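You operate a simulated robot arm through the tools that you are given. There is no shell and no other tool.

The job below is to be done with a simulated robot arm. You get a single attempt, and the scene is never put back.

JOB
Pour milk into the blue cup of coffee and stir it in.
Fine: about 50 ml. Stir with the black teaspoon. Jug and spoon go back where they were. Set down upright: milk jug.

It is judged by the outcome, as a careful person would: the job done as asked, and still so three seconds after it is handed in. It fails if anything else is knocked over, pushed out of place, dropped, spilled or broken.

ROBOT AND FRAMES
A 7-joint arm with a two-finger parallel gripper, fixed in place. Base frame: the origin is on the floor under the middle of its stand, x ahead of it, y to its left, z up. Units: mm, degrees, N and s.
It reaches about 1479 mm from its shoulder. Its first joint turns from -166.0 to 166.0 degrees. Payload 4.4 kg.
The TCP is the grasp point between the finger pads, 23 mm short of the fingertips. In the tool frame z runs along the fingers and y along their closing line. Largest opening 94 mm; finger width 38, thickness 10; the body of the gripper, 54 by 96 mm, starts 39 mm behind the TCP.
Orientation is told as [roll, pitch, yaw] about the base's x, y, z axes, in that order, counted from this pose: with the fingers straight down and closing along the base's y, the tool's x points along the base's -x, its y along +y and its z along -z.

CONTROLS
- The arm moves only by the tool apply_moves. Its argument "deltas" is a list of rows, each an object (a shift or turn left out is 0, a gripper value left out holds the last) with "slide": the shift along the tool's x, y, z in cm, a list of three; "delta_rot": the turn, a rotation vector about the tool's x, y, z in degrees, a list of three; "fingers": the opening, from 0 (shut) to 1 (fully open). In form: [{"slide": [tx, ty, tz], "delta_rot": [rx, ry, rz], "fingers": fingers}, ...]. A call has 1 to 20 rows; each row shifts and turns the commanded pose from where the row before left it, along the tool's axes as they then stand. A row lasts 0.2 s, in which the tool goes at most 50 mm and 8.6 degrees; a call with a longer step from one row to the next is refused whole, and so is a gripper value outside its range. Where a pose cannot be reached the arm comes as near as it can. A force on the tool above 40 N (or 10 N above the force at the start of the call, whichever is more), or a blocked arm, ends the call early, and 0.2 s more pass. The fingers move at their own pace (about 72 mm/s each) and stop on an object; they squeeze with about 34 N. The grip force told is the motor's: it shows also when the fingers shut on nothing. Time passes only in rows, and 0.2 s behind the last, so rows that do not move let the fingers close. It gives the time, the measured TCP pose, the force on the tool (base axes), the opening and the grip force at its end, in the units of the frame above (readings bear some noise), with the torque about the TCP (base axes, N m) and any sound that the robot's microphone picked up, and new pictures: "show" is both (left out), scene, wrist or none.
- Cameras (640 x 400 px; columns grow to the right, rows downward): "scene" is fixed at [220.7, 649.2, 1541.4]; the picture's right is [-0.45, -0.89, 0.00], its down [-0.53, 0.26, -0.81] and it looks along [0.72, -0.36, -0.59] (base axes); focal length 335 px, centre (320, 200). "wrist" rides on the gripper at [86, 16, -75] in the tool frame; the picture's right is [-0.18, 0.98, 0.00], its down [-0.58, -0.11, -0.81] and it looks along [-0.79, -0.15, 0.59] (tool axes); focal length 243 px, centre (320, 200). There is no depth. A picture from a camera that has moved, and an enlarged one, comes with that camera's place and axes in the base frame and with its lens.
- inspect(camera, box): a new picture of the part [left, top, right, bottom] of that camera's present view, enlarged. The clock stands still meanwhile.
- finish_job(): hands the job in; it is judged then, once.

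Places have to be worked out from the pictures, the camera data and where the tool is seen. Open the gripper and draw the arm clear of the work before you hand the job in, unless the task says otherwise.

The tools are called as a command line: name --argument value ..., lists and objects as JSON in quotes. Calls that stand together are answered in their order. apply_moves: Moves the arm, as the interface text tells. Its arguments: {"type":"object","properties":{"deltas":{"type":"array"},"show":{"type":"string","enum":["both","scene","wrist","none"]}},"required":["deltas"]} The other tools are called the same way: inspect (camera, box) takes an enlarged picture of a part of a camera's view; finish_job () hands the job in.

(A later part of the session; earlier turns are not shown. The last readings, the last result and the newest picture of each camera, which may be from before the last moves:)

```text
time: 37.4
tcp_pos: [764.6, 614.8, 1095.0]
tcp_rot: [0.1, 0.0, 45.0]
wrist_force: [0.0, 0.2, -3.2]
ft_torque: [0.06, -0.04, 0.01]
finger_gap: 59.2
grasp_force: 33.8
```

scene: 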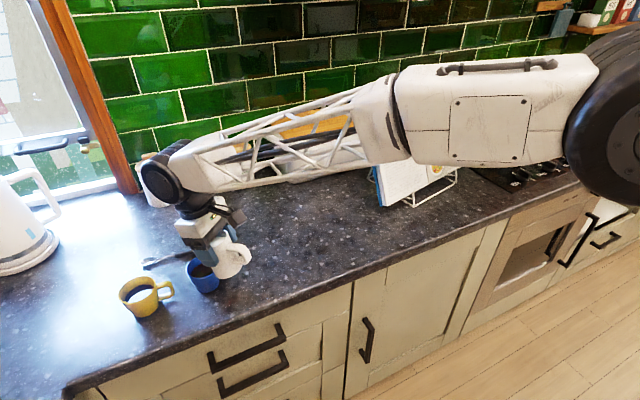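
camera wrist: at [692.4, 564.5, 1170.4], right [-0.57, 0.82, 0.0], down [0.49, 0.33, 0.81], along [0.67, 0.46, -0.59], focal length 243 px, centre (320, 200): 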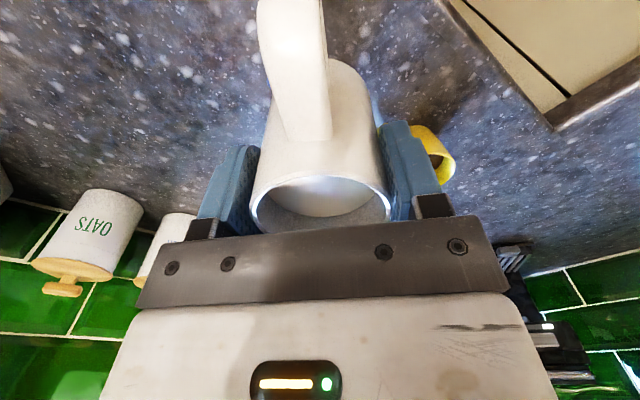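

The average weight loss is about 0.47 N, or roughly 48 ml, which agrees. Now I'll reverse the exact path: undo the yaw, carry the jug back to its spot, and lower to just above contact.

apply_moves --deltas '[{"delta_rot": [0, 0, 5]}, {"delta_rot": [0, 0, 7]}, {"delta_rot": [0, 0, 7]}, {"delta_rot": [0, 0, 7]}, {"delta_rot": [0, 0, 7]}, {"delta_rot": [0, 0, 7]}, {"delta_rot": [0, 0, 5]}, {"slide": [-0.54, -0.52, 0]}, {"slide": [-1.08, -1.03, 0]}, {"slide": [-1.62, -1.55, 0]}, {"slide": [-1.89, -1.8, 0]}, {"slide": [-1.89, -1.8, 0]}, {"slide": [-1.89, -1.8, 0]}, {"slide": [-1.62, -1.55, 0]}, {"slide": [-1.35, -1.29, 0]}, {"slide": [-1.08, -1.03, 0]}, {"slide": [-0.54, -0.52, 0]}, {"slide": [0, 0, 0]}]'

```text
time: 41.2
tcp_pos: [899.9, 486.6, 1094.4]
tcp_rot: [-0.1, -0.1, 0.1]
wrist_force: [-0.3, 0.2, -2.6]
ft_torque: [0.05, -0.02, 0.04]
finger_gap: 58.8
grasp_force: 33.9
camera wrist: at [813.4, 501.7, 1169.6], right [0.18, 0.98, 0.0], down [0.58, -0.11, 0.81], along [0.79, -0.15, -0.59], focal length 243 px, centre (320, 200)
```

scene: 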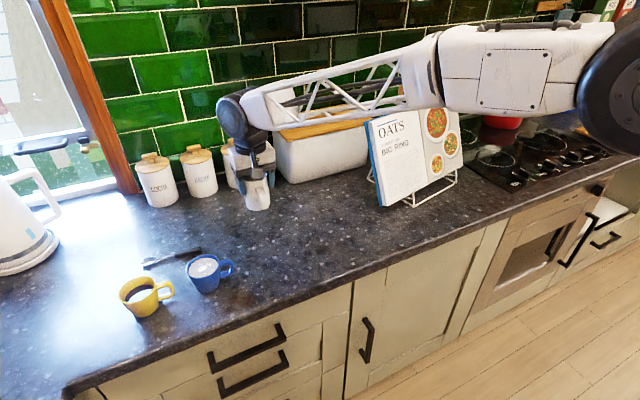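
wrist: 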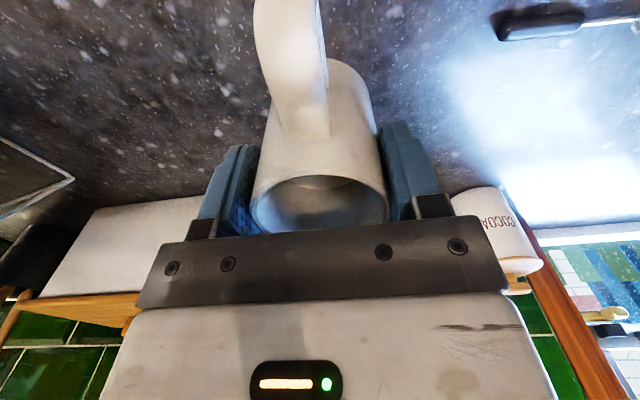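

The finger gap has drifted slightly, from 59.6 to 58.8 mm, so I'll check whether the jug has shifted in the grip before placing it.

inspect --camera "wrist" --box '[200, 60, 480, 240]'

inspect --camera "wrist" --box '[230, 130, 420, 240]'

inspect --camera "scene" --box '[210, 130, 310, 230]'

```text
2.22 times, centred on (340, 150) of wrist
camera zoom: at [813.4, 501.7, 1169.6], right [0.18, 0.98, 0.0], down [0.58, -0.11, 0.81], along [0.79, -0.15, -0.59], focal length 539 px, centre (276, 311)
```

zoom: 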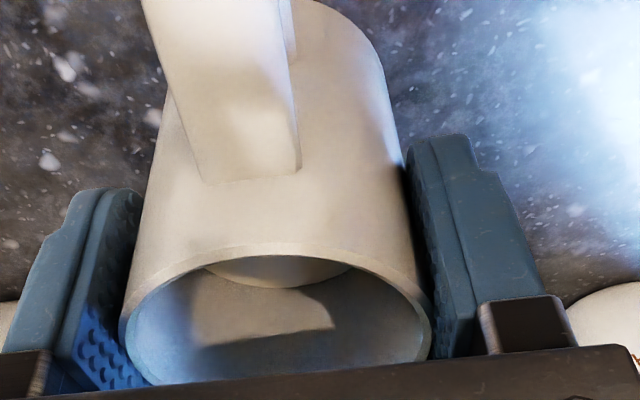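

```text
3.37 times, centred on (325, 185) of wrist
camera zoom: at [813.4, 501.7, 1169.6], right [0.18, 0.98, 0.0], down [0.58, -0.11, 0.81], along [0.79, -0.15, -0.59], focal length 817 px, centre (303, 250)
```

zoom: 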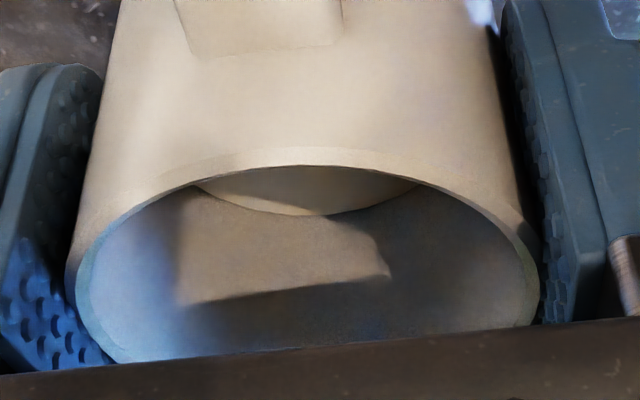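

```text
4.00 times, centred on (260, 180) of scene
camera zoom: at [220.7, 649.2, 1541.4], right [-0.45, -0.89, 0.0], down [-0.53, 0.26, -0.81], along [0.72, -0.36, -0.59], focal length 1338 px, centre (560, 280)
```

zoom: 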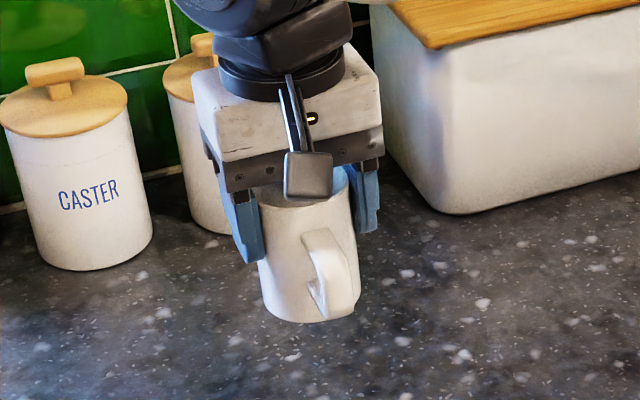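

The jug has turned in the grip by only about 2° and is still upright, which is negligible. I'll lower it to just above its original spot and then touch down.

apply_moves --deltas '[{"slide": [0, 0, 1]}, {"slide": [0, 0, 2]}, {"slide": [0, 0, 2.5]}, {"slide": [0, 0, 2.5]}, {"slide": [0, 0, 2]}, {"slide": [0, 0, 1.2]}, {"slide": [0, 0, 0.4]}, {"slide": [0, 0, 0.2]}, {"slide": [0, 0, 0]}]' --show "none"

apply_moves --deltas '[{"slide": [0, 0, 0.1]}, {"slide": [0, 0, 0.1]}, {"slide": [0, 0, 0]}]' --show "scene"

```text
time: 43.2
tcp_pos: [899.4, 485.9, 977.4]
tcp_rot: [0.1, 0.0, 0.0]
wrist_force: [0.0, -0.6, 0.5]
ft_torque: [-0.04, 0.03, 0.01]
finger_gap: 59.0
grasp_force: 33.8
```

```text
time: 44.0
tcp_pos: [899.2, 485.1, 977.7]
tcp_rot: [0.1, -0.2, -0.1]
wrist_force: [-0.8, -4.8, 20.5]
ft_torque: [-0.43, -0.07, -0.24]
finger_gap: 59.0
grasp_force: 34.2
```

scene: 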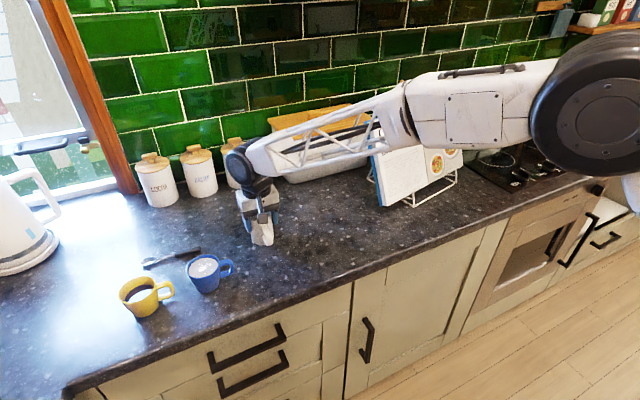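

The jug has touched down, with 20 N at the last 2 mm, so it had slid down slightly in the grip. I'll back off 2 mm to relax the force and then open the fingers.

apply_moves --deltas '[{"slide": [0, 0, -0.1]}, {"slide": [0, 0, -0.1]}, {"slide": [0, 0, 0]}]' --show "none"

apply_moves --deltas '[{"fingers": 0.75}, {"fingers": 1}, {"fingers": 1}, {"fingers": 1}, {"fingers": 1}]' --show "both"

```text
time: 44.8
tcp_pos: [899.1, 484.3, 977.0]
tcp_rot: [-0.1, 0.0, 0.0]
wrist_force: [2.8, 0.2, 12.3]
ft_torque: [0.0, -0.53, -0.01]
finger_gap: 58.7
grasp_force: 33.8
```

```text
time: 46.0
tcp_pos: [900.0, 484.9, 977.6]
tcp_rot: [0.1, 0.0, 0.0]
wrist_force: [-0.4, -0.3, 0.1]
ft_torque: [0.0, 0.01, -0.01]
finger_gap: 93.7
grasp_force: 0.1
camera wrist: at [813.9, 501.8, 1051.6], right [0.18, 0.98, 0.0], down [0.58, -0.11, 0.81], along [0.79, -0.15, -0.59], focal length 243 px, centre (320, 200)
```

scene: 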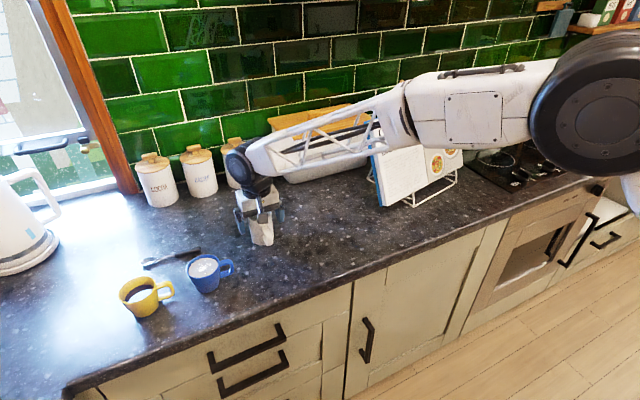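
wrist: 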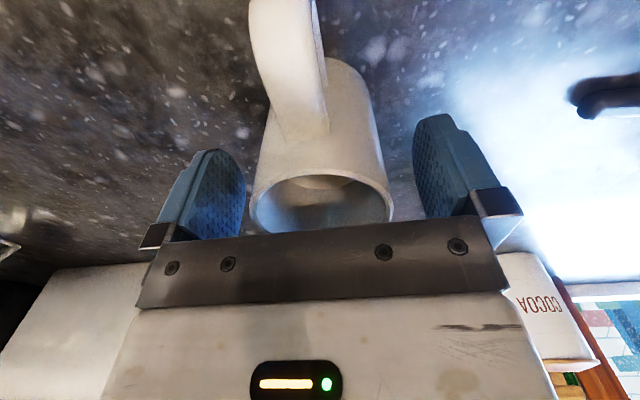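

The jug stands upright at its original spot. I'll rise straight up clear of it and then look at the spoon and cup without obstruction.

apply_moves --deltas '[{"slide": [0, 0, -1.5]}, {"slide": [0, 0, -3]}, {"slide": [0, 0, -4]}, {"slide": [0, 0, -4]}, {"slide": [0, 0, -3]}, {"slide": [0, 0, 0]}]' --show "both"

inspect --camera "scene" --box '[130, 235, 210, 285]'

inspect --camera "scene" --box '[100, 190, 300, 315]'

```text
time: 47.4
tcp_pos: [899.1, 487.9, 1131.1]
tcp_rot: [0.0, -0.1, 0.0]
wrist_force: [-0.9, 0.5, 0.5]
ft_torque: [-0.01, -0.02, -0.01]
finger_gap: 94.0
grasp_force: 0.0
camera wrist: at [813.7, 503.2, 1205.1], right [0.18, 0.98, 0.0], down [0.58, -0.11, 0.81], along [0.79, -0.15, -0.59], focal length 243 px, centre (320, 200)
```

scene: 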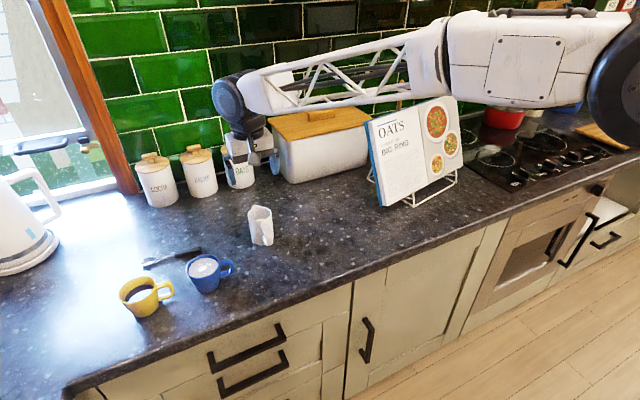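
wrist: 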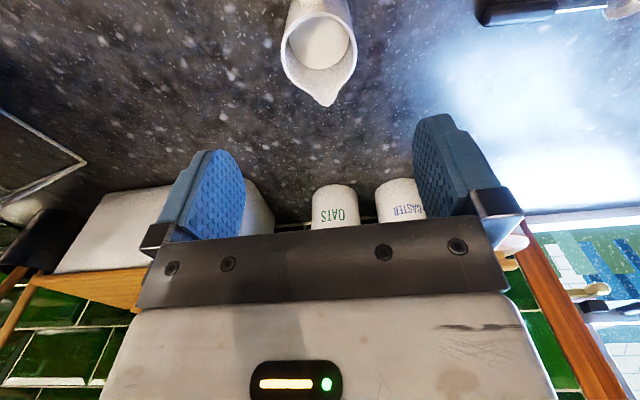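

```text
8.00 times, centred on (170, 260) of scene
camera zoom: at [220.7, 649.2, 1541.4], right [-0.45, -0.89, 0.0], down [-0.53, 0.26, -0.81], along [0.72, -0.36, -0.59], focal length 2677 px, centre (1520, -280)
```

zoom: 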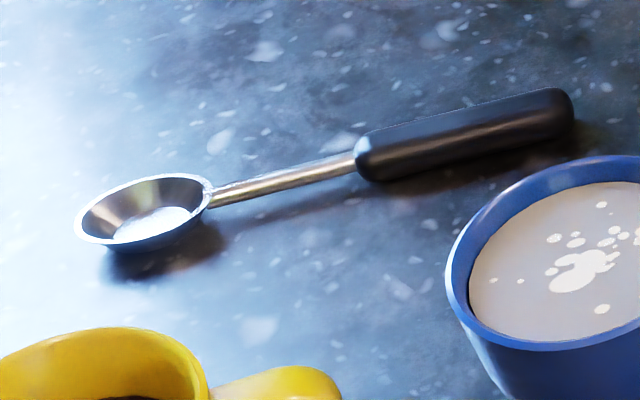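

```text
3.20 times, centred on (200, 252) of scene
camera zoom: at [220.7, 649.2, 1541.4], right [-0.45, -0.89, 0.0], down [-0.53, 0.26, -0.81], along [0.72, -0.36, -0.59], focal length 1071 px, centre (704, 32)
```

zoom: 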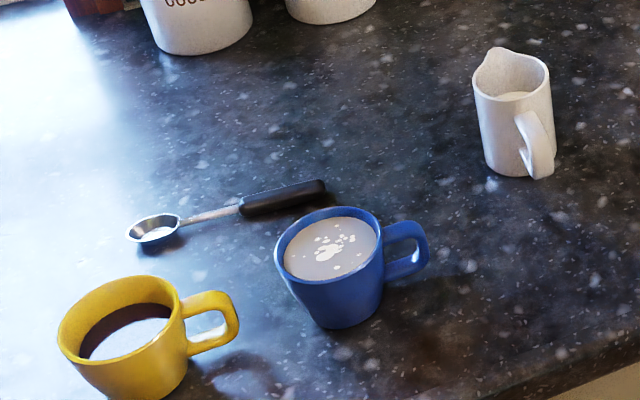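

The jug is back in place and upright. The spoon handle runs from about (925, 644) to (934, 710) with the bowl tip near (944, 793), about 7° off the y axis. I'll move above the handle centre, yaw 83° to square up to it, and part-close the fingers.

apply_moves --deltas '[{"slide": [-0.52, 3.17, 1.0]}, {"slide": [-0.52, 3.17, 1.0]}, {"slide": [-0.52, 3.17, 1.0]}, {"slide": [-0.52, 3.17, 1.0]}, {"slide": [-0.52, 3.17, 1.0]}, {"slide": [-0.52, 3.17, 1.0]}, {"delta_rot": [0, 0, -8.3]}, {"delta_rot": [0, 0, -8.3]}, {"delta_rot": [0, 0, -8.3]}, {"delta_rot": [0, 0, -8.3]}, {"delta_rot": [0, 0, -8.3]}, {"delta_rot": [0, 0, -8.3]}, {"delta_rot": [0, 0, -8.3]}, {"delta_rot": [0, 0, -8.3]}, {"delta_rot": [0, 0, -8.3]}, {"delta_rot": [0, 0, -8.3]}, {"slide": [0, 0, 0], "fingers": 0.5}, {"slide": [0, 0, 0]}]'

```text
time: 51.2
tcp_pos: [931.5, 676.3, 1072.6]
tcp_rot: [0.0, -0.1, 83.0]
wrist_force: [0.2, -0.2, 1.1]
ft_torque: [0.01, 0.01, -0.01]
finger_gap: 47.0
grasp_force: 0.1
camera wrist: at [904.9, 591.9, 1146.7], right [-0.95, 0.3, 0.0], down [0.18, 0.56, 0.81], along [0.24, 0.77, -0.59], focal length 243 px, centre (320, 200)
```

scene: 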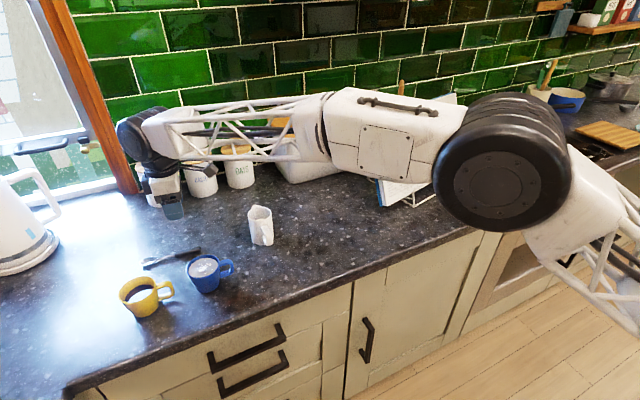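
wrist: 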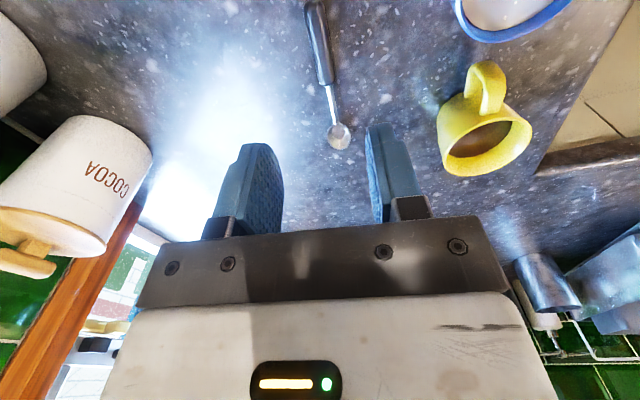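

The spoon is visible between the fingers. I'll enlarge it to locate the handle relative to the finger plane.

inspect --camera "wrist" --box '[240, 0, 400, 160]'

inspect --camera "scene" --box '[110, 170, 230, 290]'

```text
2.50 times, centred on (320, 80) of wrist
camera zoom: at [904.9, 591.9, 1146.7], right [-0.95, 0.3, 0.0], down [0.18, 0.56, 0.81], along [0.24, 0.77, -0.59], focal length 606 px, centre (320, 500)
```

zoom: 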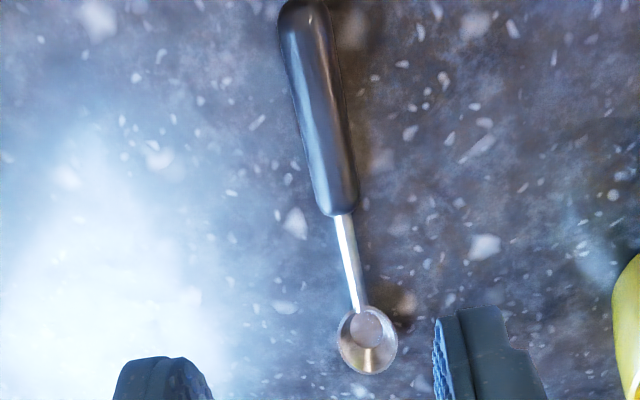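

```text
3.33 times, centred on (170, 230) of scene
camera zoom: at [220.7, 649.2, 1541.4], right [-0.45, -0.89, 0.0], down [-0.53, 0.26, -0.81], along [0.72, -0.36, -0.59], focal length 1115 px, centre (820, 100)
```

zoom: 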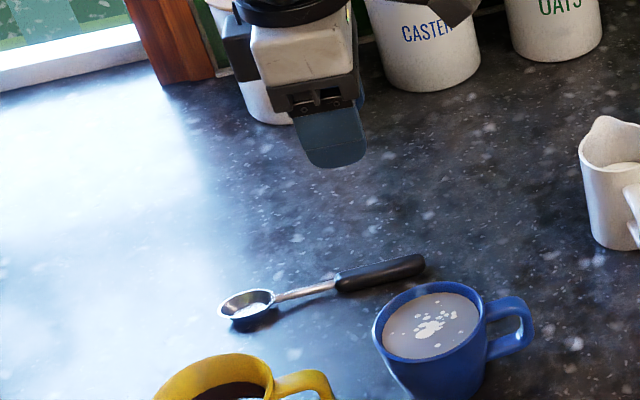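

The handle lies almost centred under the TCP: about 0.5 mm off sideways, 1.5° misaligned, centre at z≈920. I'll descend straight to about 942 and check.

apply_moves --deltas '[{"slide": [0, 0, 3]}, {"slide": [0, 0, 4]}, {"slide": [0, 0, 3]}, {"slide": [0, 0, 2]}, {"slide": [0, 0, 1]}, {"slide": [0, 0, 0]}]'

inspect --camera "wrist" --box '[200, 40, 440, 240]'

inspect --camera "scene" --box '[140, 210, 230, 290]'

```text
time: 52.6
tcp_pos: [930.3, 675.0, 942.4]
tcp_rot: [0.0, 0.0, 83.0]
wrist_force: [0.1, -0.2, -0.3]
ft_torque: [0.01, 0.0, 0.02]
finger_gap: 47.1
grasp_force: 0.0
camera wrist: at [903.7, 591.7, 1017.5], right [-0.95, 0.3, 0.0], down [0.18, 0.56, 0.81], along [0.24, 0.77, -0.59], focal length 243 px, centre (320, 200)
```

scene: 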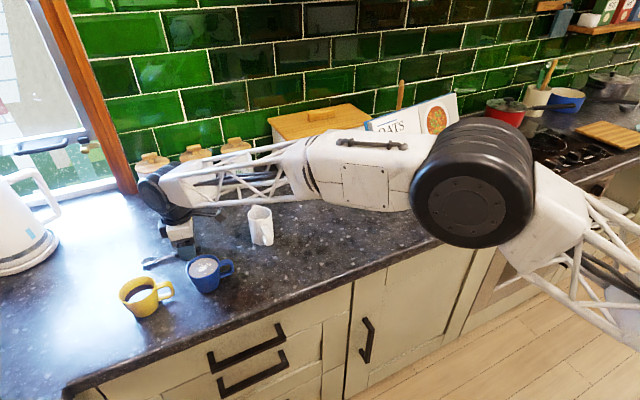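
wrist: 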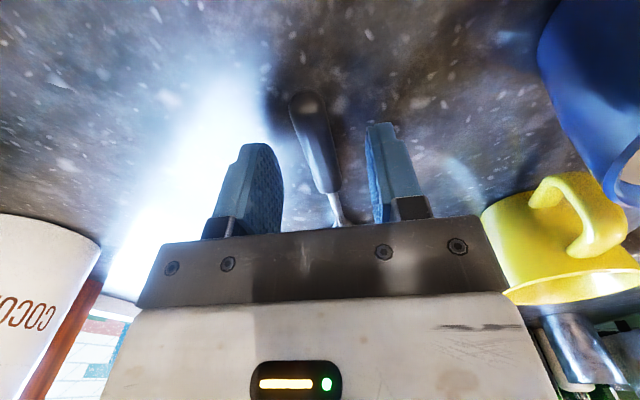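

```text
2.00 times, centred on (320, 140) of wrist
camera zoom: at [903.7, 591.7, 1017.5], right [-0.95, 0.3, 0.0], down [0.18, 0.56, 0.81], along [0.24, 0.77, -0.59], focal length 485 px, centre (320, 320)
```

zoom: 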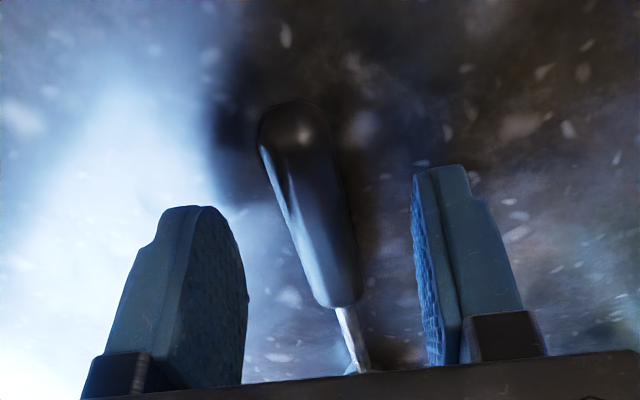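

```text
5.00 times, centred on (185, 250) of scene
camera zoom: at [220.7, 649.2, 1541.4], right [-0.45, -0.89, 0.0], down [-0.53, 0.26, -0.81], along [0.72, -0.36, -0.59], focal length 1673 px, centre (995, -50)
```

zoom: 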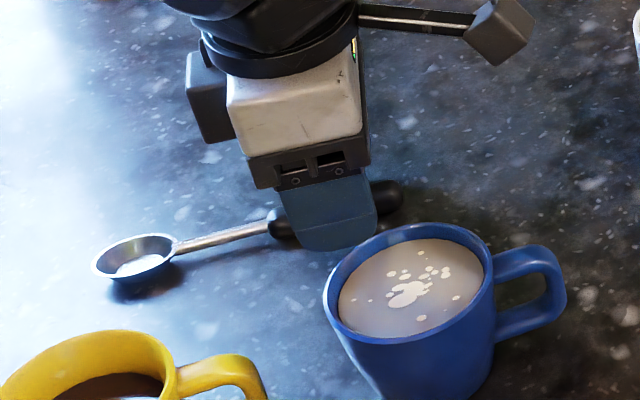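

The fingers straddle the handle, with the tips at about 919. I'll go down in small steps, watching the force for counter contact.

apply_moves --deltas '[{"slide": [0, 0, 0.2]}, {"slide": [0, 0, 0.2]}, {"slide": [0, 0, 0]}]' --show "none"

apply_moves --deltas '[{"slide": [0, 0, 0.1]}, {"slide": [0, 0, 0]}]' --show "none"

apply_moves --deltas '[{"slide": [0, 0, 0.1]}, {"slide": [0, 0, 0]}]' --show "none"

```text
time: 53.4
tcp_pos: [930.5, 676.2, 938.8]
tcp_rot: [0.0, 0.0, 83.0]
wrist_force: [-0.5, 0.6, 0.4]
ft_torque: [0.01, 0.04, 0.02]
finger_gap: 46.7
grasp_force: 0.0
```

```text
time: 54.0
tcp_pos: [930.5, 676.8, 937.4]
tcp_rot: [0.1, 0.1, 83.0]
wrist_force: [-0.1, 0.1, -0.5]
ft_torque: [-0.03, 0.01, 0.01]
finger_gap: 47.2
grasp_force: 0.0
```

```text
time: 54.6
tcp_pos: [930.4, 675.7, 937.0]
tcp_rot: [0.0, 0.0, 83.0]
wrist_force: [0.4, 0.0, 0.3]
ft_torque: [-0.02, -0.02, -0.03]
finger_gap: 47.1
grasp_force: 0.2
```

There's no contact yet with the tips at about 913.5. I'll probe a little further.

apply_moves --deltas '[{"slide": [0, 0, 0.1]}, {"slide": [0, 0, 0]}]' --show "none"

apply_moves --deltas '[{"slide": [0, 0, 0.1]}, {"slide": [0, 0, 0]}]' --show "wrist"

inspect --camera "wrist" --box '[200, 40, 440, 240]'

```text
time: 55.2
tcp_pos: [929.7, 675.5, 935.3]
tcp_rot: [-0.1, -0.1, 82.9]
wrist_force: [-0.2, 0.2, 0.4]
ft_torque: [0.0, -0.02, -0.02]
finger_gap: 47.2
grasp_force: 0.0
```

```text
time: 55.8
tcp_pos: [929.8, 675.0, 934.7]
tcp_rot: [-0.1, 0.0, 83.0]
wrist_force: [0.5, 0.8, 0.6]
ft_torque: [0.0, 0.02, -0.03]
finger_gap: 47.0
grasp_force: 0.0
camera wrist: at [904.2, 591.2, 1008.9], right [-0.95, 0.3, 0.0], down [0.18, 0.56, 0.81], along [0.24, 0.77, -0.59], focal length 243 px, centre (320, 200)
```

wrist: 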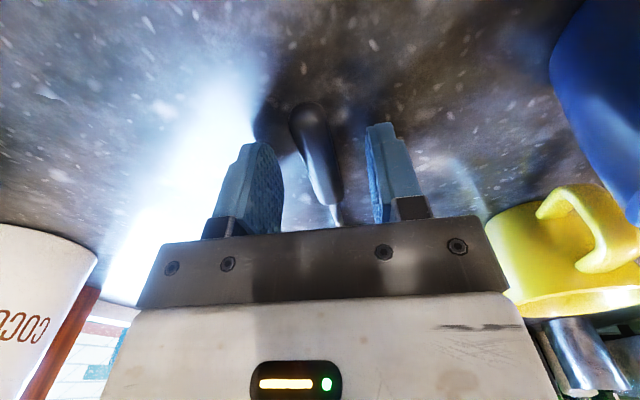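

```text
2.00 times, centred on (320, 140) of wrist
camera zoom: at [904.2, 591.2, 1008.9], right [-0.95, 0.3, 0.0], down [0.18, 0.56, 0.81], along [0.24, 0.77, -0.59], focal length 485 px, centre (320, 320)
```

zoom: 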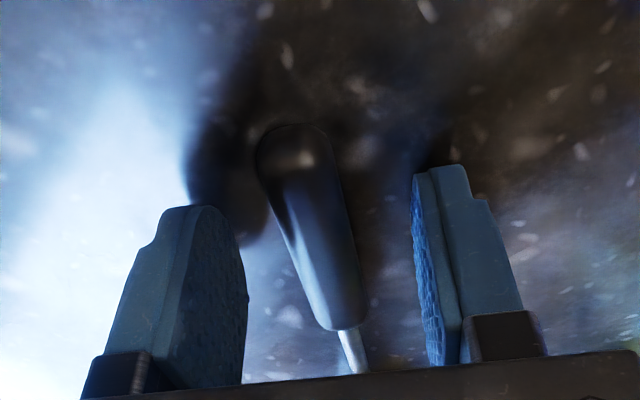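

The tips are at about 912 with the handle well within the pads and no contact force. I'm closing on the handle here.

apply_moves --deltas '[{"fingers": 0.3}, {"fingers": 0.1}, {"fingers": 0}, {"fingers": 0}, {"fingers": 0}]' --show "both"

inspect --camera "wrist" --box '[200, 40, 440, 240]'

inspect --camera "scene" --box '[140, 210, 230, 290]'

```text
time: 57.0
tcp_pos: [929.7, 675.3, 934.3]
tcp_rot: [-0.1, 0.0, 83.0]
wrist_force: [1.4, -0.1, 0.1]
ft_torque: [0.11, -0.02, 0.0]
finger_gap: 15.7
grasp_force: 34.1
camera wrist: at [904.2, 591.2, 1009.0], right [-0.95, 0.3, 0.0], down [0.18, 0.56, 0.81], along [0.24, 0.77, -0.59], focal length 243 px, centre (320, 200)
```

scene: 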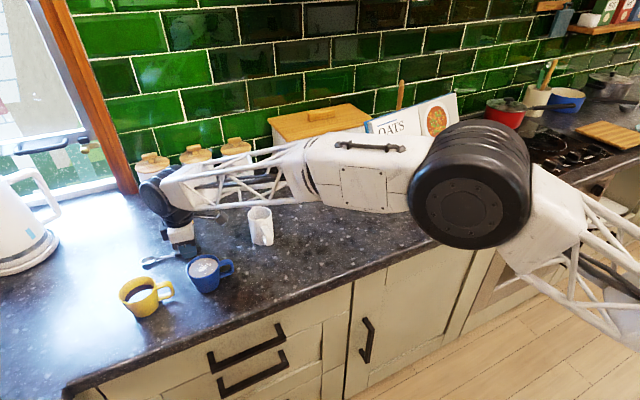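
wrist: 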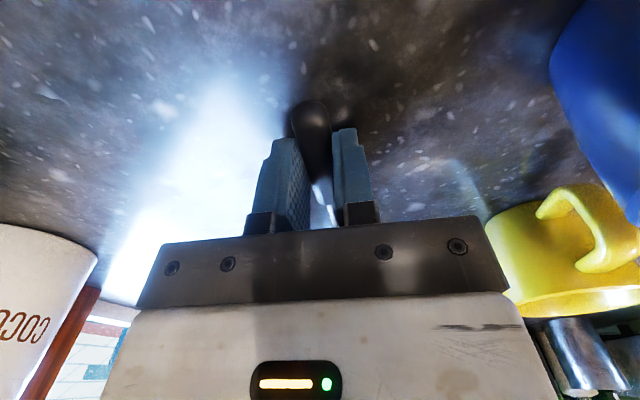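

```text
2.00 times, centred on (320, 140) of wrist
camera zoom: at [904.2, 591.2, 1009.0], right [-0.95, 0.3, 0.0], down [0.18, 0.56, 0.81], along [0.24, 0.77, -0.59], focal length 485 px, centre (320, 320)
```

zoom: 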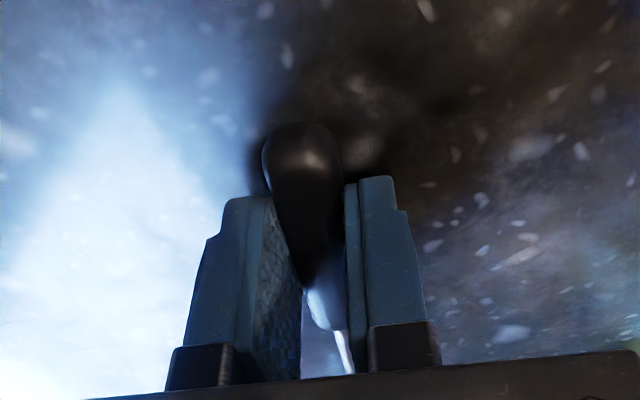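

```text
5.00 times, centred on (185, 250) of scene
camera zoom: at [220.7, 649.2, 1541.4], right [-0.45, -0.89, 0.0], down [-0.53, 0.26, -0.81], along [0.72, -0.36, -0.59], focal length 1673 px, centre (995, -50)
```

zoom: 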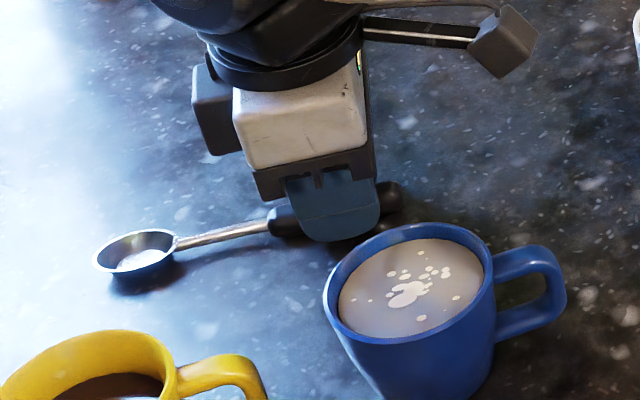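

The spoon is gripped firmly, with a 15.7 mm gap. I'm lifting straight up and checking it stays level.

apply_moves --deltas '[{"slide": [0, 0, -1]}, {"slide": [0, 0, -2]}, {"slide": [0, 0, -3]}, {"slide": [0, 0, -4]}, {"slide": [0, 0, -4]}, {"slide": [0, 0, -3]}, {"slide": [0, 0, -1]}, {"slide": [0, 0, 0]}]'

inspect --camera "scene" --box '[110, 160, 230, 260]'

inspect --camera "wrist" --box '[200, 40, 440, 240]'

```text
time: 58.8
tcp_pos: [930.9, 676.2, 1114.3]
tcp_rot: [0.0, 0.0, 83.0]
wrist_force: [0.1, 0.6, -0.2]
ft_torque: [-0.02, -0.02, 0.02]
finger_gap: 15.6
grasp_force: 34.2
camera wrist: at [905.4, 591.6, 1188.0], right [-0.95, 0.3, 0.0], down [0.18, 0.56, 0.81], along [0.24, 0.77, -0.59], focal length 243 px, centre (320, 200)
```

scene: 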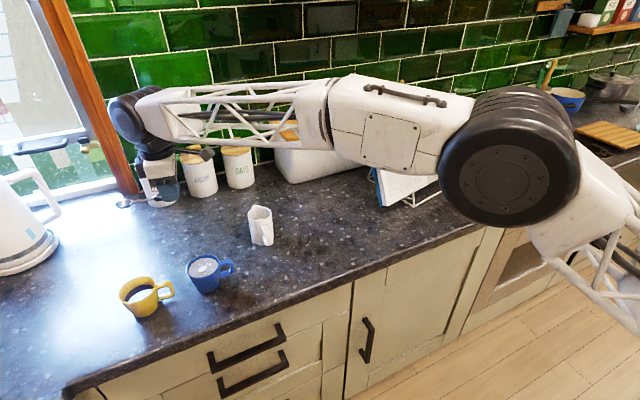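
wrist: 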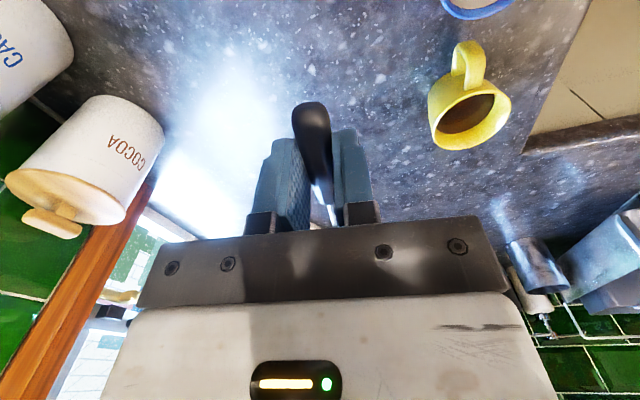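

```text
4.00 times, centred on (170, 210) of scene
camera zoom: at [220.7, 649.2, 1541.4], right [-0.45, -0.89, 0.0], down [-0.53, 0.26, -0.81], along [0.72, -0.36, -0.59], focal length 1338 px, centre (920, 160)
```

zoom: 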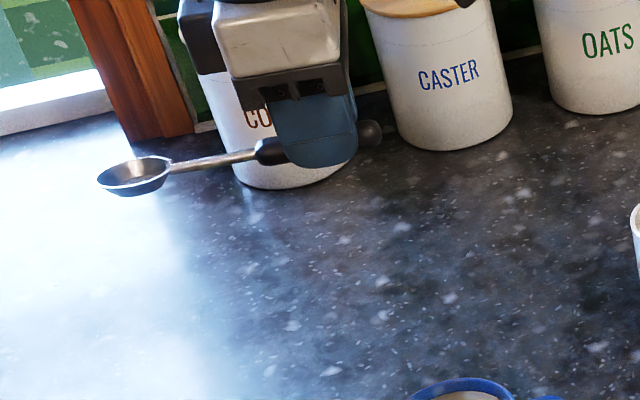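

```text
2.00 times, centred on (320, 140) of wrist
camera zoom: at [905.4, 591.6, 1188.0], right [-0.95, 0.3, 0.0], down [0.18, 0.56, 0.81], along [0.24, 0.77, -0.59], focal length 485 px, centre (320, 320)
```

zoom: 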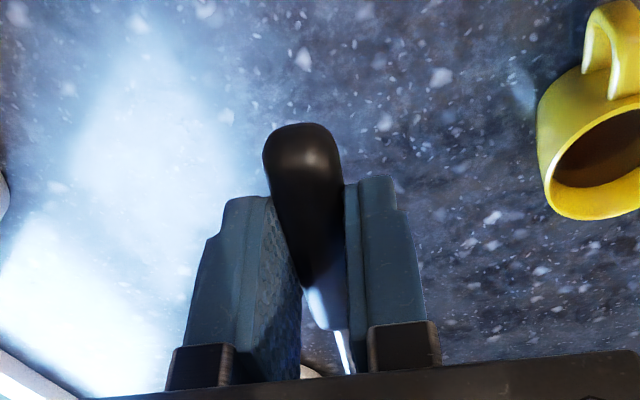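

The spoon stays level in the grip. I'll carry it to above the blue cup at about z≈1150, well clear, and tilt the bowl down in stages while checking that the arm can follow.

apply_moves --deltas '[{"slide": [1.7, 3.0, -0.9]}, {"slide": [1.7, 3.0, -0.9]}, {"slide": [1.7, 3.0, -0.9]}, {"slide": [1.7, 3.0, -0.9]}, {"slide": [0, 0, 0]}, {"delta_rot": [0, 6, 0]}, {"delta_rot": [0, 8, 0]}, {"delta_rot": [0, 8, 0]}, {"delta_rot": [0, 8, 0]}, {"slide": [0, 0, 0]}]'

```text
time: 61.0
tcp_pos: [803.3, 621.9, 1150.2]
tcp_rot: [-0.1, 30.1, 82.9]
wrist_force: [0.4, 0.4, -0.8]
ft_torque: [0.02, 0.01, -0.05]
finger_gap: 15.8
grasp_force: 34.1
camera wrist: at [782.7, 587.2, 1258.0], right [-0.96, 0.28, -0.09], down [0.22, 0.89, 0.41], along [0.2, 0.37, -0.91], focal length 243 px, centre (320, 200)
```

scene: 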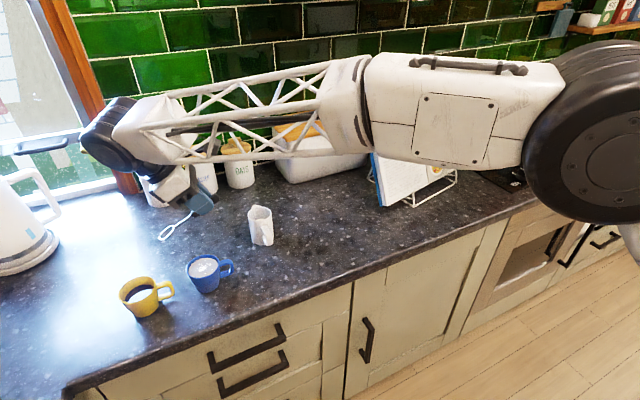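
wrist: 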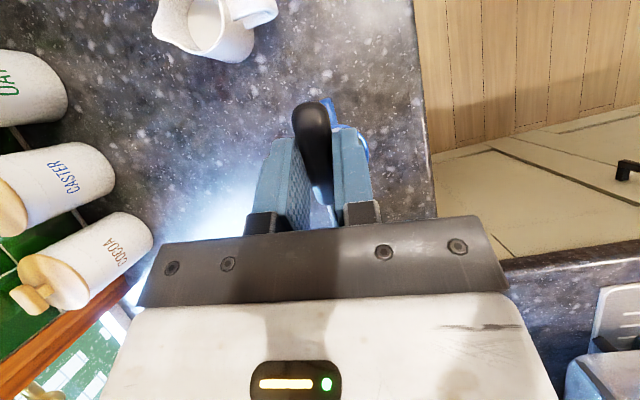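

The arm follows well at 30°. I'm continuing the tilt to about 62° at this height.

apply_moves --deltas '[{"delta_rot": [0, 8, 0]}, {"delta_rot": [0, 8, 0]}, {"delta_rot": [0, 8, 0]}, {"delta_rot": [0, 8, 0]}, {"slide": [0, 0, 0]}, {"slide": [0, 0, 0]}]'

inspect --camera "scene" --box '[130, 180, 270, 300]'

```text
time: 62.4
tcp_pos: [767.9, 586.8, 1100.3]
tcp_rot: [-0.1, 62.0, 83.0]
wrist_force: [-0.1, 0.3, -1.1]
ft_torque: [0.02, 0.02, 0.01]
finger_gap: 16.0
grasp_force: 34.2
out of reach, approached as far as the arm can: row 4
camera wrist: at [755.6, 614.1, 1211.9], right [-0.96, 0.21, -0.16], down [0.23, 0.96, -0.14], along [0.13, -0.17, -0.98], focal length 243 px, centre (320, 200)
```

scene: 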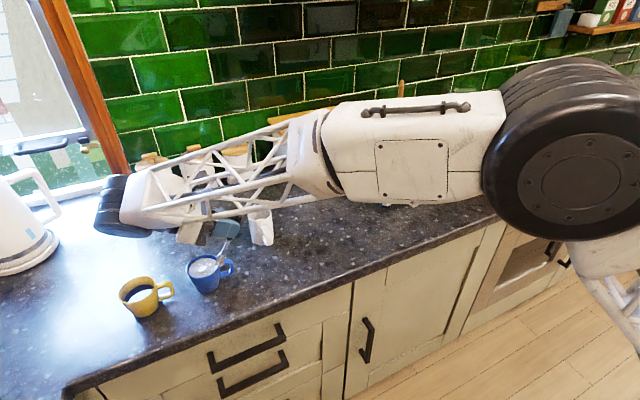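
wrist: 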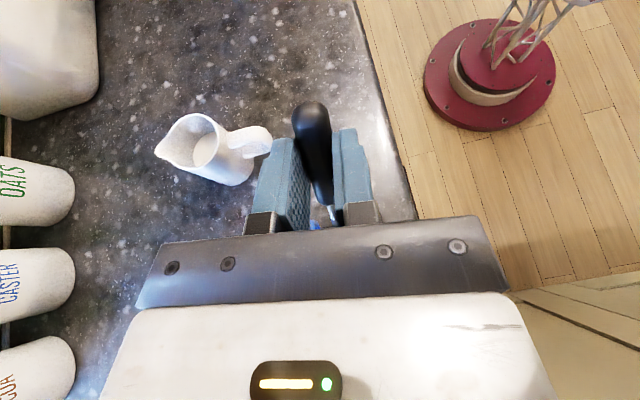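

```text
3.33 times, centred on (200, 240) of scene
camera zoom: at [220.7, 649.2, 1541.4], right [-0.45, -0.89, 0.0], down [-0.53, 0.26, -0.81], along [0.72, -0.36, -0.59], focal length 1115 px, centre (720, 67)
```

zoom: 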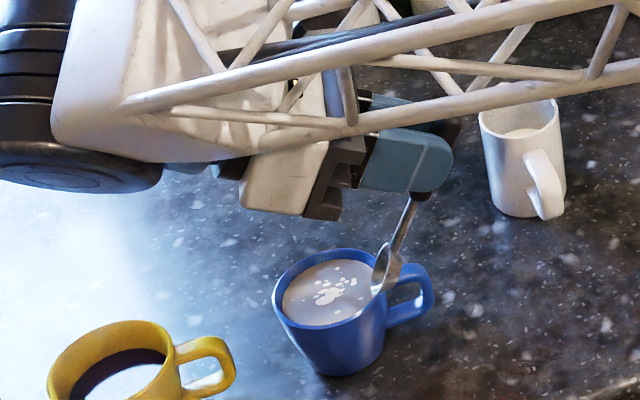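

At 62° the position could not be held; the tip is still clear of the cup, but the wrist is folding back too far in this direction. I'll undo 16° of tilt to recover, then yaw so the fingers point outward instead.

apply_moves --deltas '[{"delta_rot": [0, -8, 0]}, {"delta_rot": [0, -8, 0]}, {"slide": [0, 0, 0]}, {"slide": [0, 0, 0]}]'

```text
time: 63.4
tcp_pos: [768.9, 586.7, 1102.7]
tcp_rot: [-0.1, 45.9, 83.0]
wrist_force: [-0.3, 0.7, -0.1]
ft_torque: [-0.02, 0.01, -0.02]
finger_gap: 15.8
grasp_force: 34.2
camera wrist: at [751.9, 582.7, 1214.9], right [-0.96, 0.25, -0.13], down [0.23, 0.96, 0.14], along [0.16, 0.11, -0.98], focal length 243 px, centre (320, 200)
```

scene: 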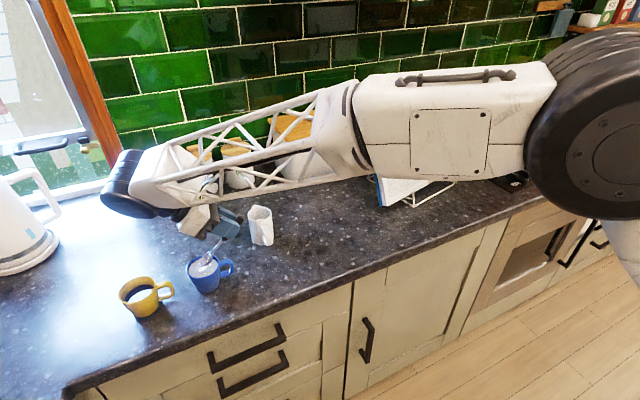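
wrist: 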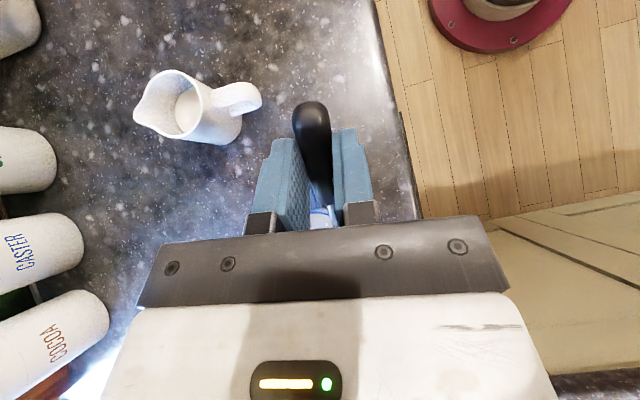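

The commanded pose now equals the reached one (769, 587, 1103), with the spoon tip about 35 mm above the rim. I'll raise 5 cm vertically and then yaw in place so the fingers point outward.

apply_moves --deltas '[{"slide": [1.8, 0, -1.74]}, {"slide": [1.8, 0, -1.74]}, {"slide": [0, 0, 0]}, {"delta_rot": [5.75, 0, -5.56]}, {"delta_rot": [5.75, 0, -5.56]}, {"delta_rot": [5.75, 0, -5.56]}, {"slide": [0, 0, 0]}]'

```text
time: 65.0
tcp_pos: [767.5, 587.8, 1150.6]
tcp_rot: [0.0, 46.0, 107.1]
wrist_force: [0.5, 0.6, -0.5]
ft_torque: [0.0, -0.03, -0.02]
finger_gap: 15.9
grasp_force: 33.5
camera wrist: at [755.1, 576.3, 1264.1], right [-0.98, -0.17, -0.13], down [-0.18, 0.97, 0.14], along [0.11, 0.16, -0.98], focal length 243 px, centre (320, 200)
```

scene: 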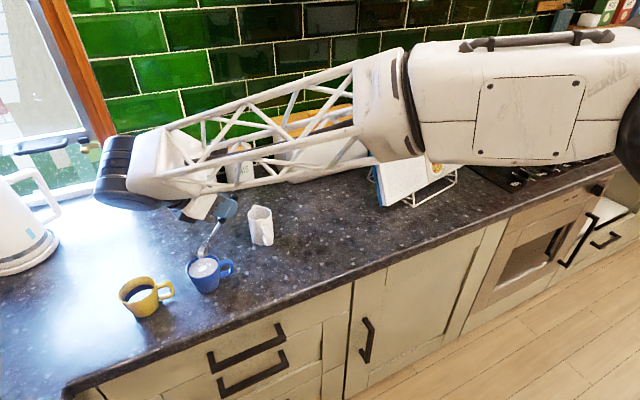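
wrist: 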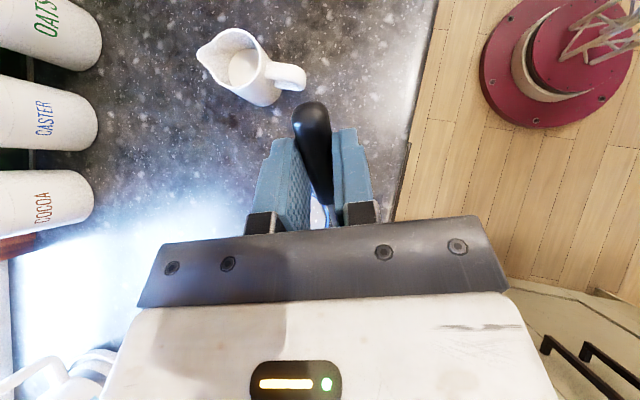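

That works. I'll keep yawing to about 140° so the tool points outward from the robot.

apply_moves --deltas '[{"delta_rot": [5.75, 0, -5.56]}, {"delta_rot": [5.75, 0, -5.56]}, {"delta_rot": [5.75, 0, -5.56]}, {"delta_rot": [5.75, 0, -5.56]}, {"slide": [0, 0, 0]}, {"slide": [0, 0, 0]}]'

```text
time: 66.4
tcp_pos: [768.5, 586.4, 1150.3]
tcp_rot: [0.0, 46.0, 139.0]
wrist_force: [0.6, 0.2, -0.4]
ft_torque: [-0.01, -0.03, 0.02]
finger_gap: 15.8
grasp_force: 34.3
camera wrist: at [763.1, 570.4, 1264.1], right [-0.74, -0.66, -0.13], down [-0.67, 0.73, 0.14], along [0.0, 0.19, -0.98], focal length 243 px, centre (320, 200)
```

scene: 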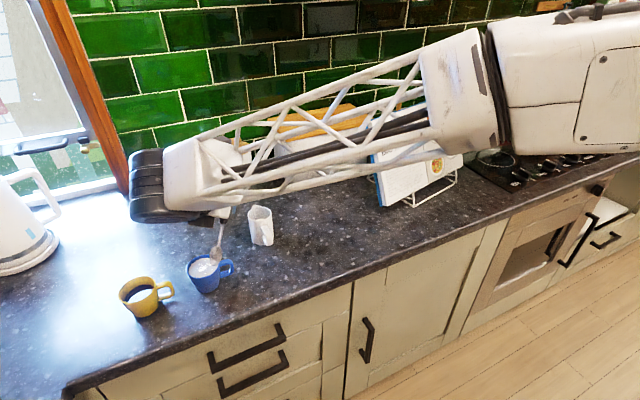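
wrist: 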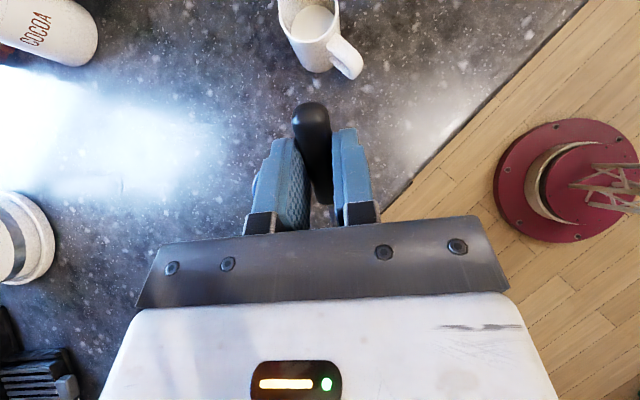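

Yaw 139° is reached with the position held. I'll shift horizontally so the spoon will be over the blue cup and finish tilting to about 65°, still above the rim.

apply_moves --deltas '[{"slide": [0.35, -2.52, 0.36]}, {"slide": [0.35, -2.52, 0.36]}, {"slide": [0.35, -2.52, 0.36]}, {"slide": [0, 0, 0]}, {"delta_rot": [0, 8, 0]}, {"delta_rot": [0, 8, 0]}, {"delta_rot": [0, 3, 0]}, {"slide": [0, 0, 0]}, {"slide": [0, 0, 0]}]'

inspect --camera "scene" --box '[130, 180, 270, 300]'

```text
time: 68.4
tcp_pos: [830.7, 633.7, 1150.5]
tcp_rot: [-0.1, 64.9, 138.9]
wrist_force: [-0.7, 0.2, -1.0]
ft_torque: [-0.02, 0.0, 0.01]
finger_gap: 15.5
grasp_force: 33.8
camera wrist: at [796.7, 641.9, 1260.0], right [-0.7, -0.69, -0.17], down [-0.67, 0.72, -0.19], along [0.25, -0.02, -0.97], focal length 243 px, centre (320, 200)
```

scene: 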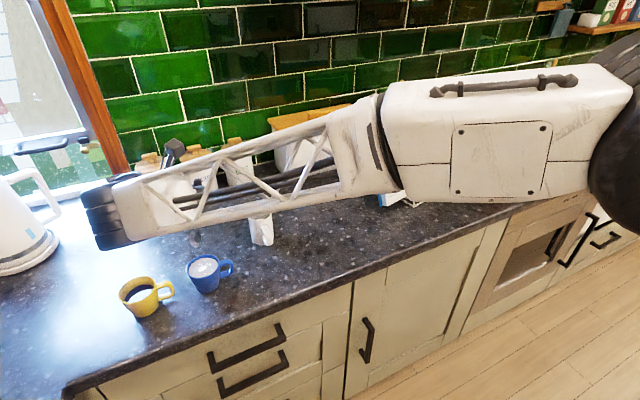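
wrist: 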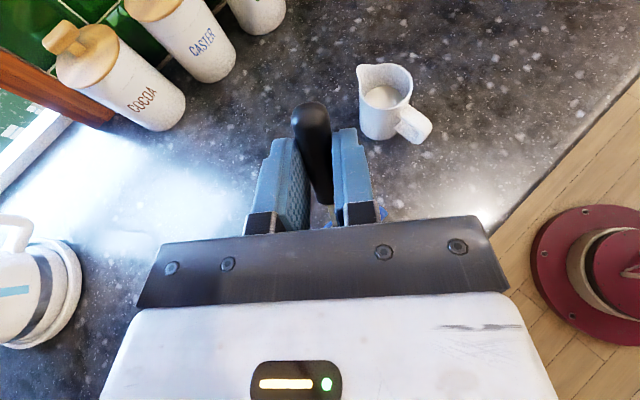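

```text
3.33 times, centred on (200, 240) of scene
camera zoom: at [220.7, 649.2, 1541.4], right [-0.45, -0.89, 0.0], down [-0.53, 0.26, -0.81], along [0.72, -0.36, -0.59], focal length 1115 px, centre (720, 67)
```

zoom: 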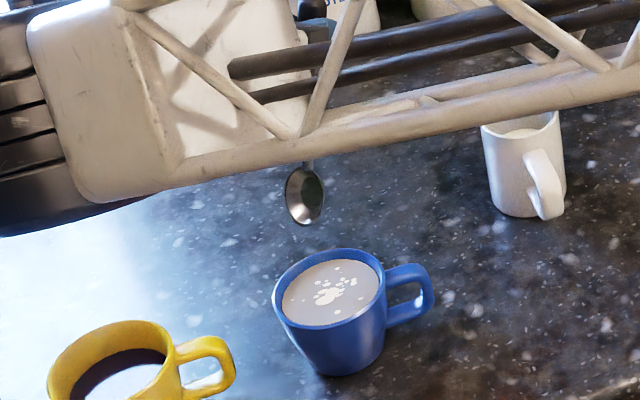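

The pose is reached with the tip about 65 mm above the rim. The bowl tip projects to roughly (800, 655), close to the cup axis. I'll check the wrist view for the cup too before lowering.

inspect --camera "wrist" --box '[260, 130, 420, 240]'

inspect --camera "scene" --box '[170, 215, 250, 300]'

```text
3.64 times, centred on (340, 185) of wrist
camera zoom: at [796.7, 641.9, 1260.0], right [-0.7, -0.69, -0.17], down [-0.67, 0.72, -0.19], along [0.25, -0.02, -0.97], focal length 882 px, centre (247, 254)
```

zoom: 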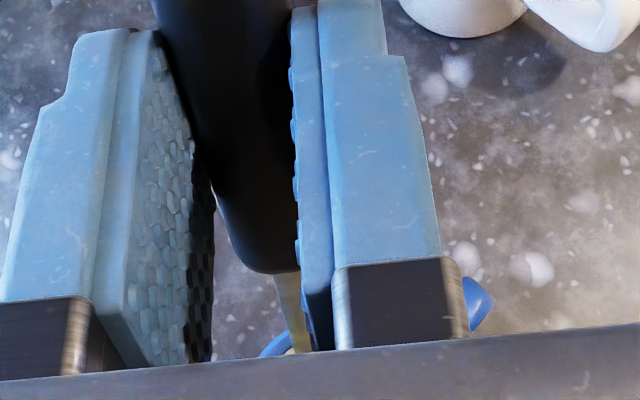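

```text
4.71 times, centred on (210, 258) of scene
camera zoom: at [220.7, 649.2, 1541.4], right [-0.45, -0.89, 0.0], down [-0.53, 0.26, -0.81], along [0.72, -0.36, -0.59], focal length 1575 px, centre (838, -71)
```

zoom: 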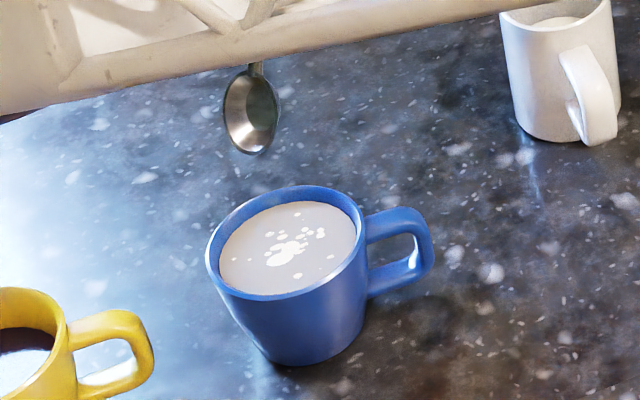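

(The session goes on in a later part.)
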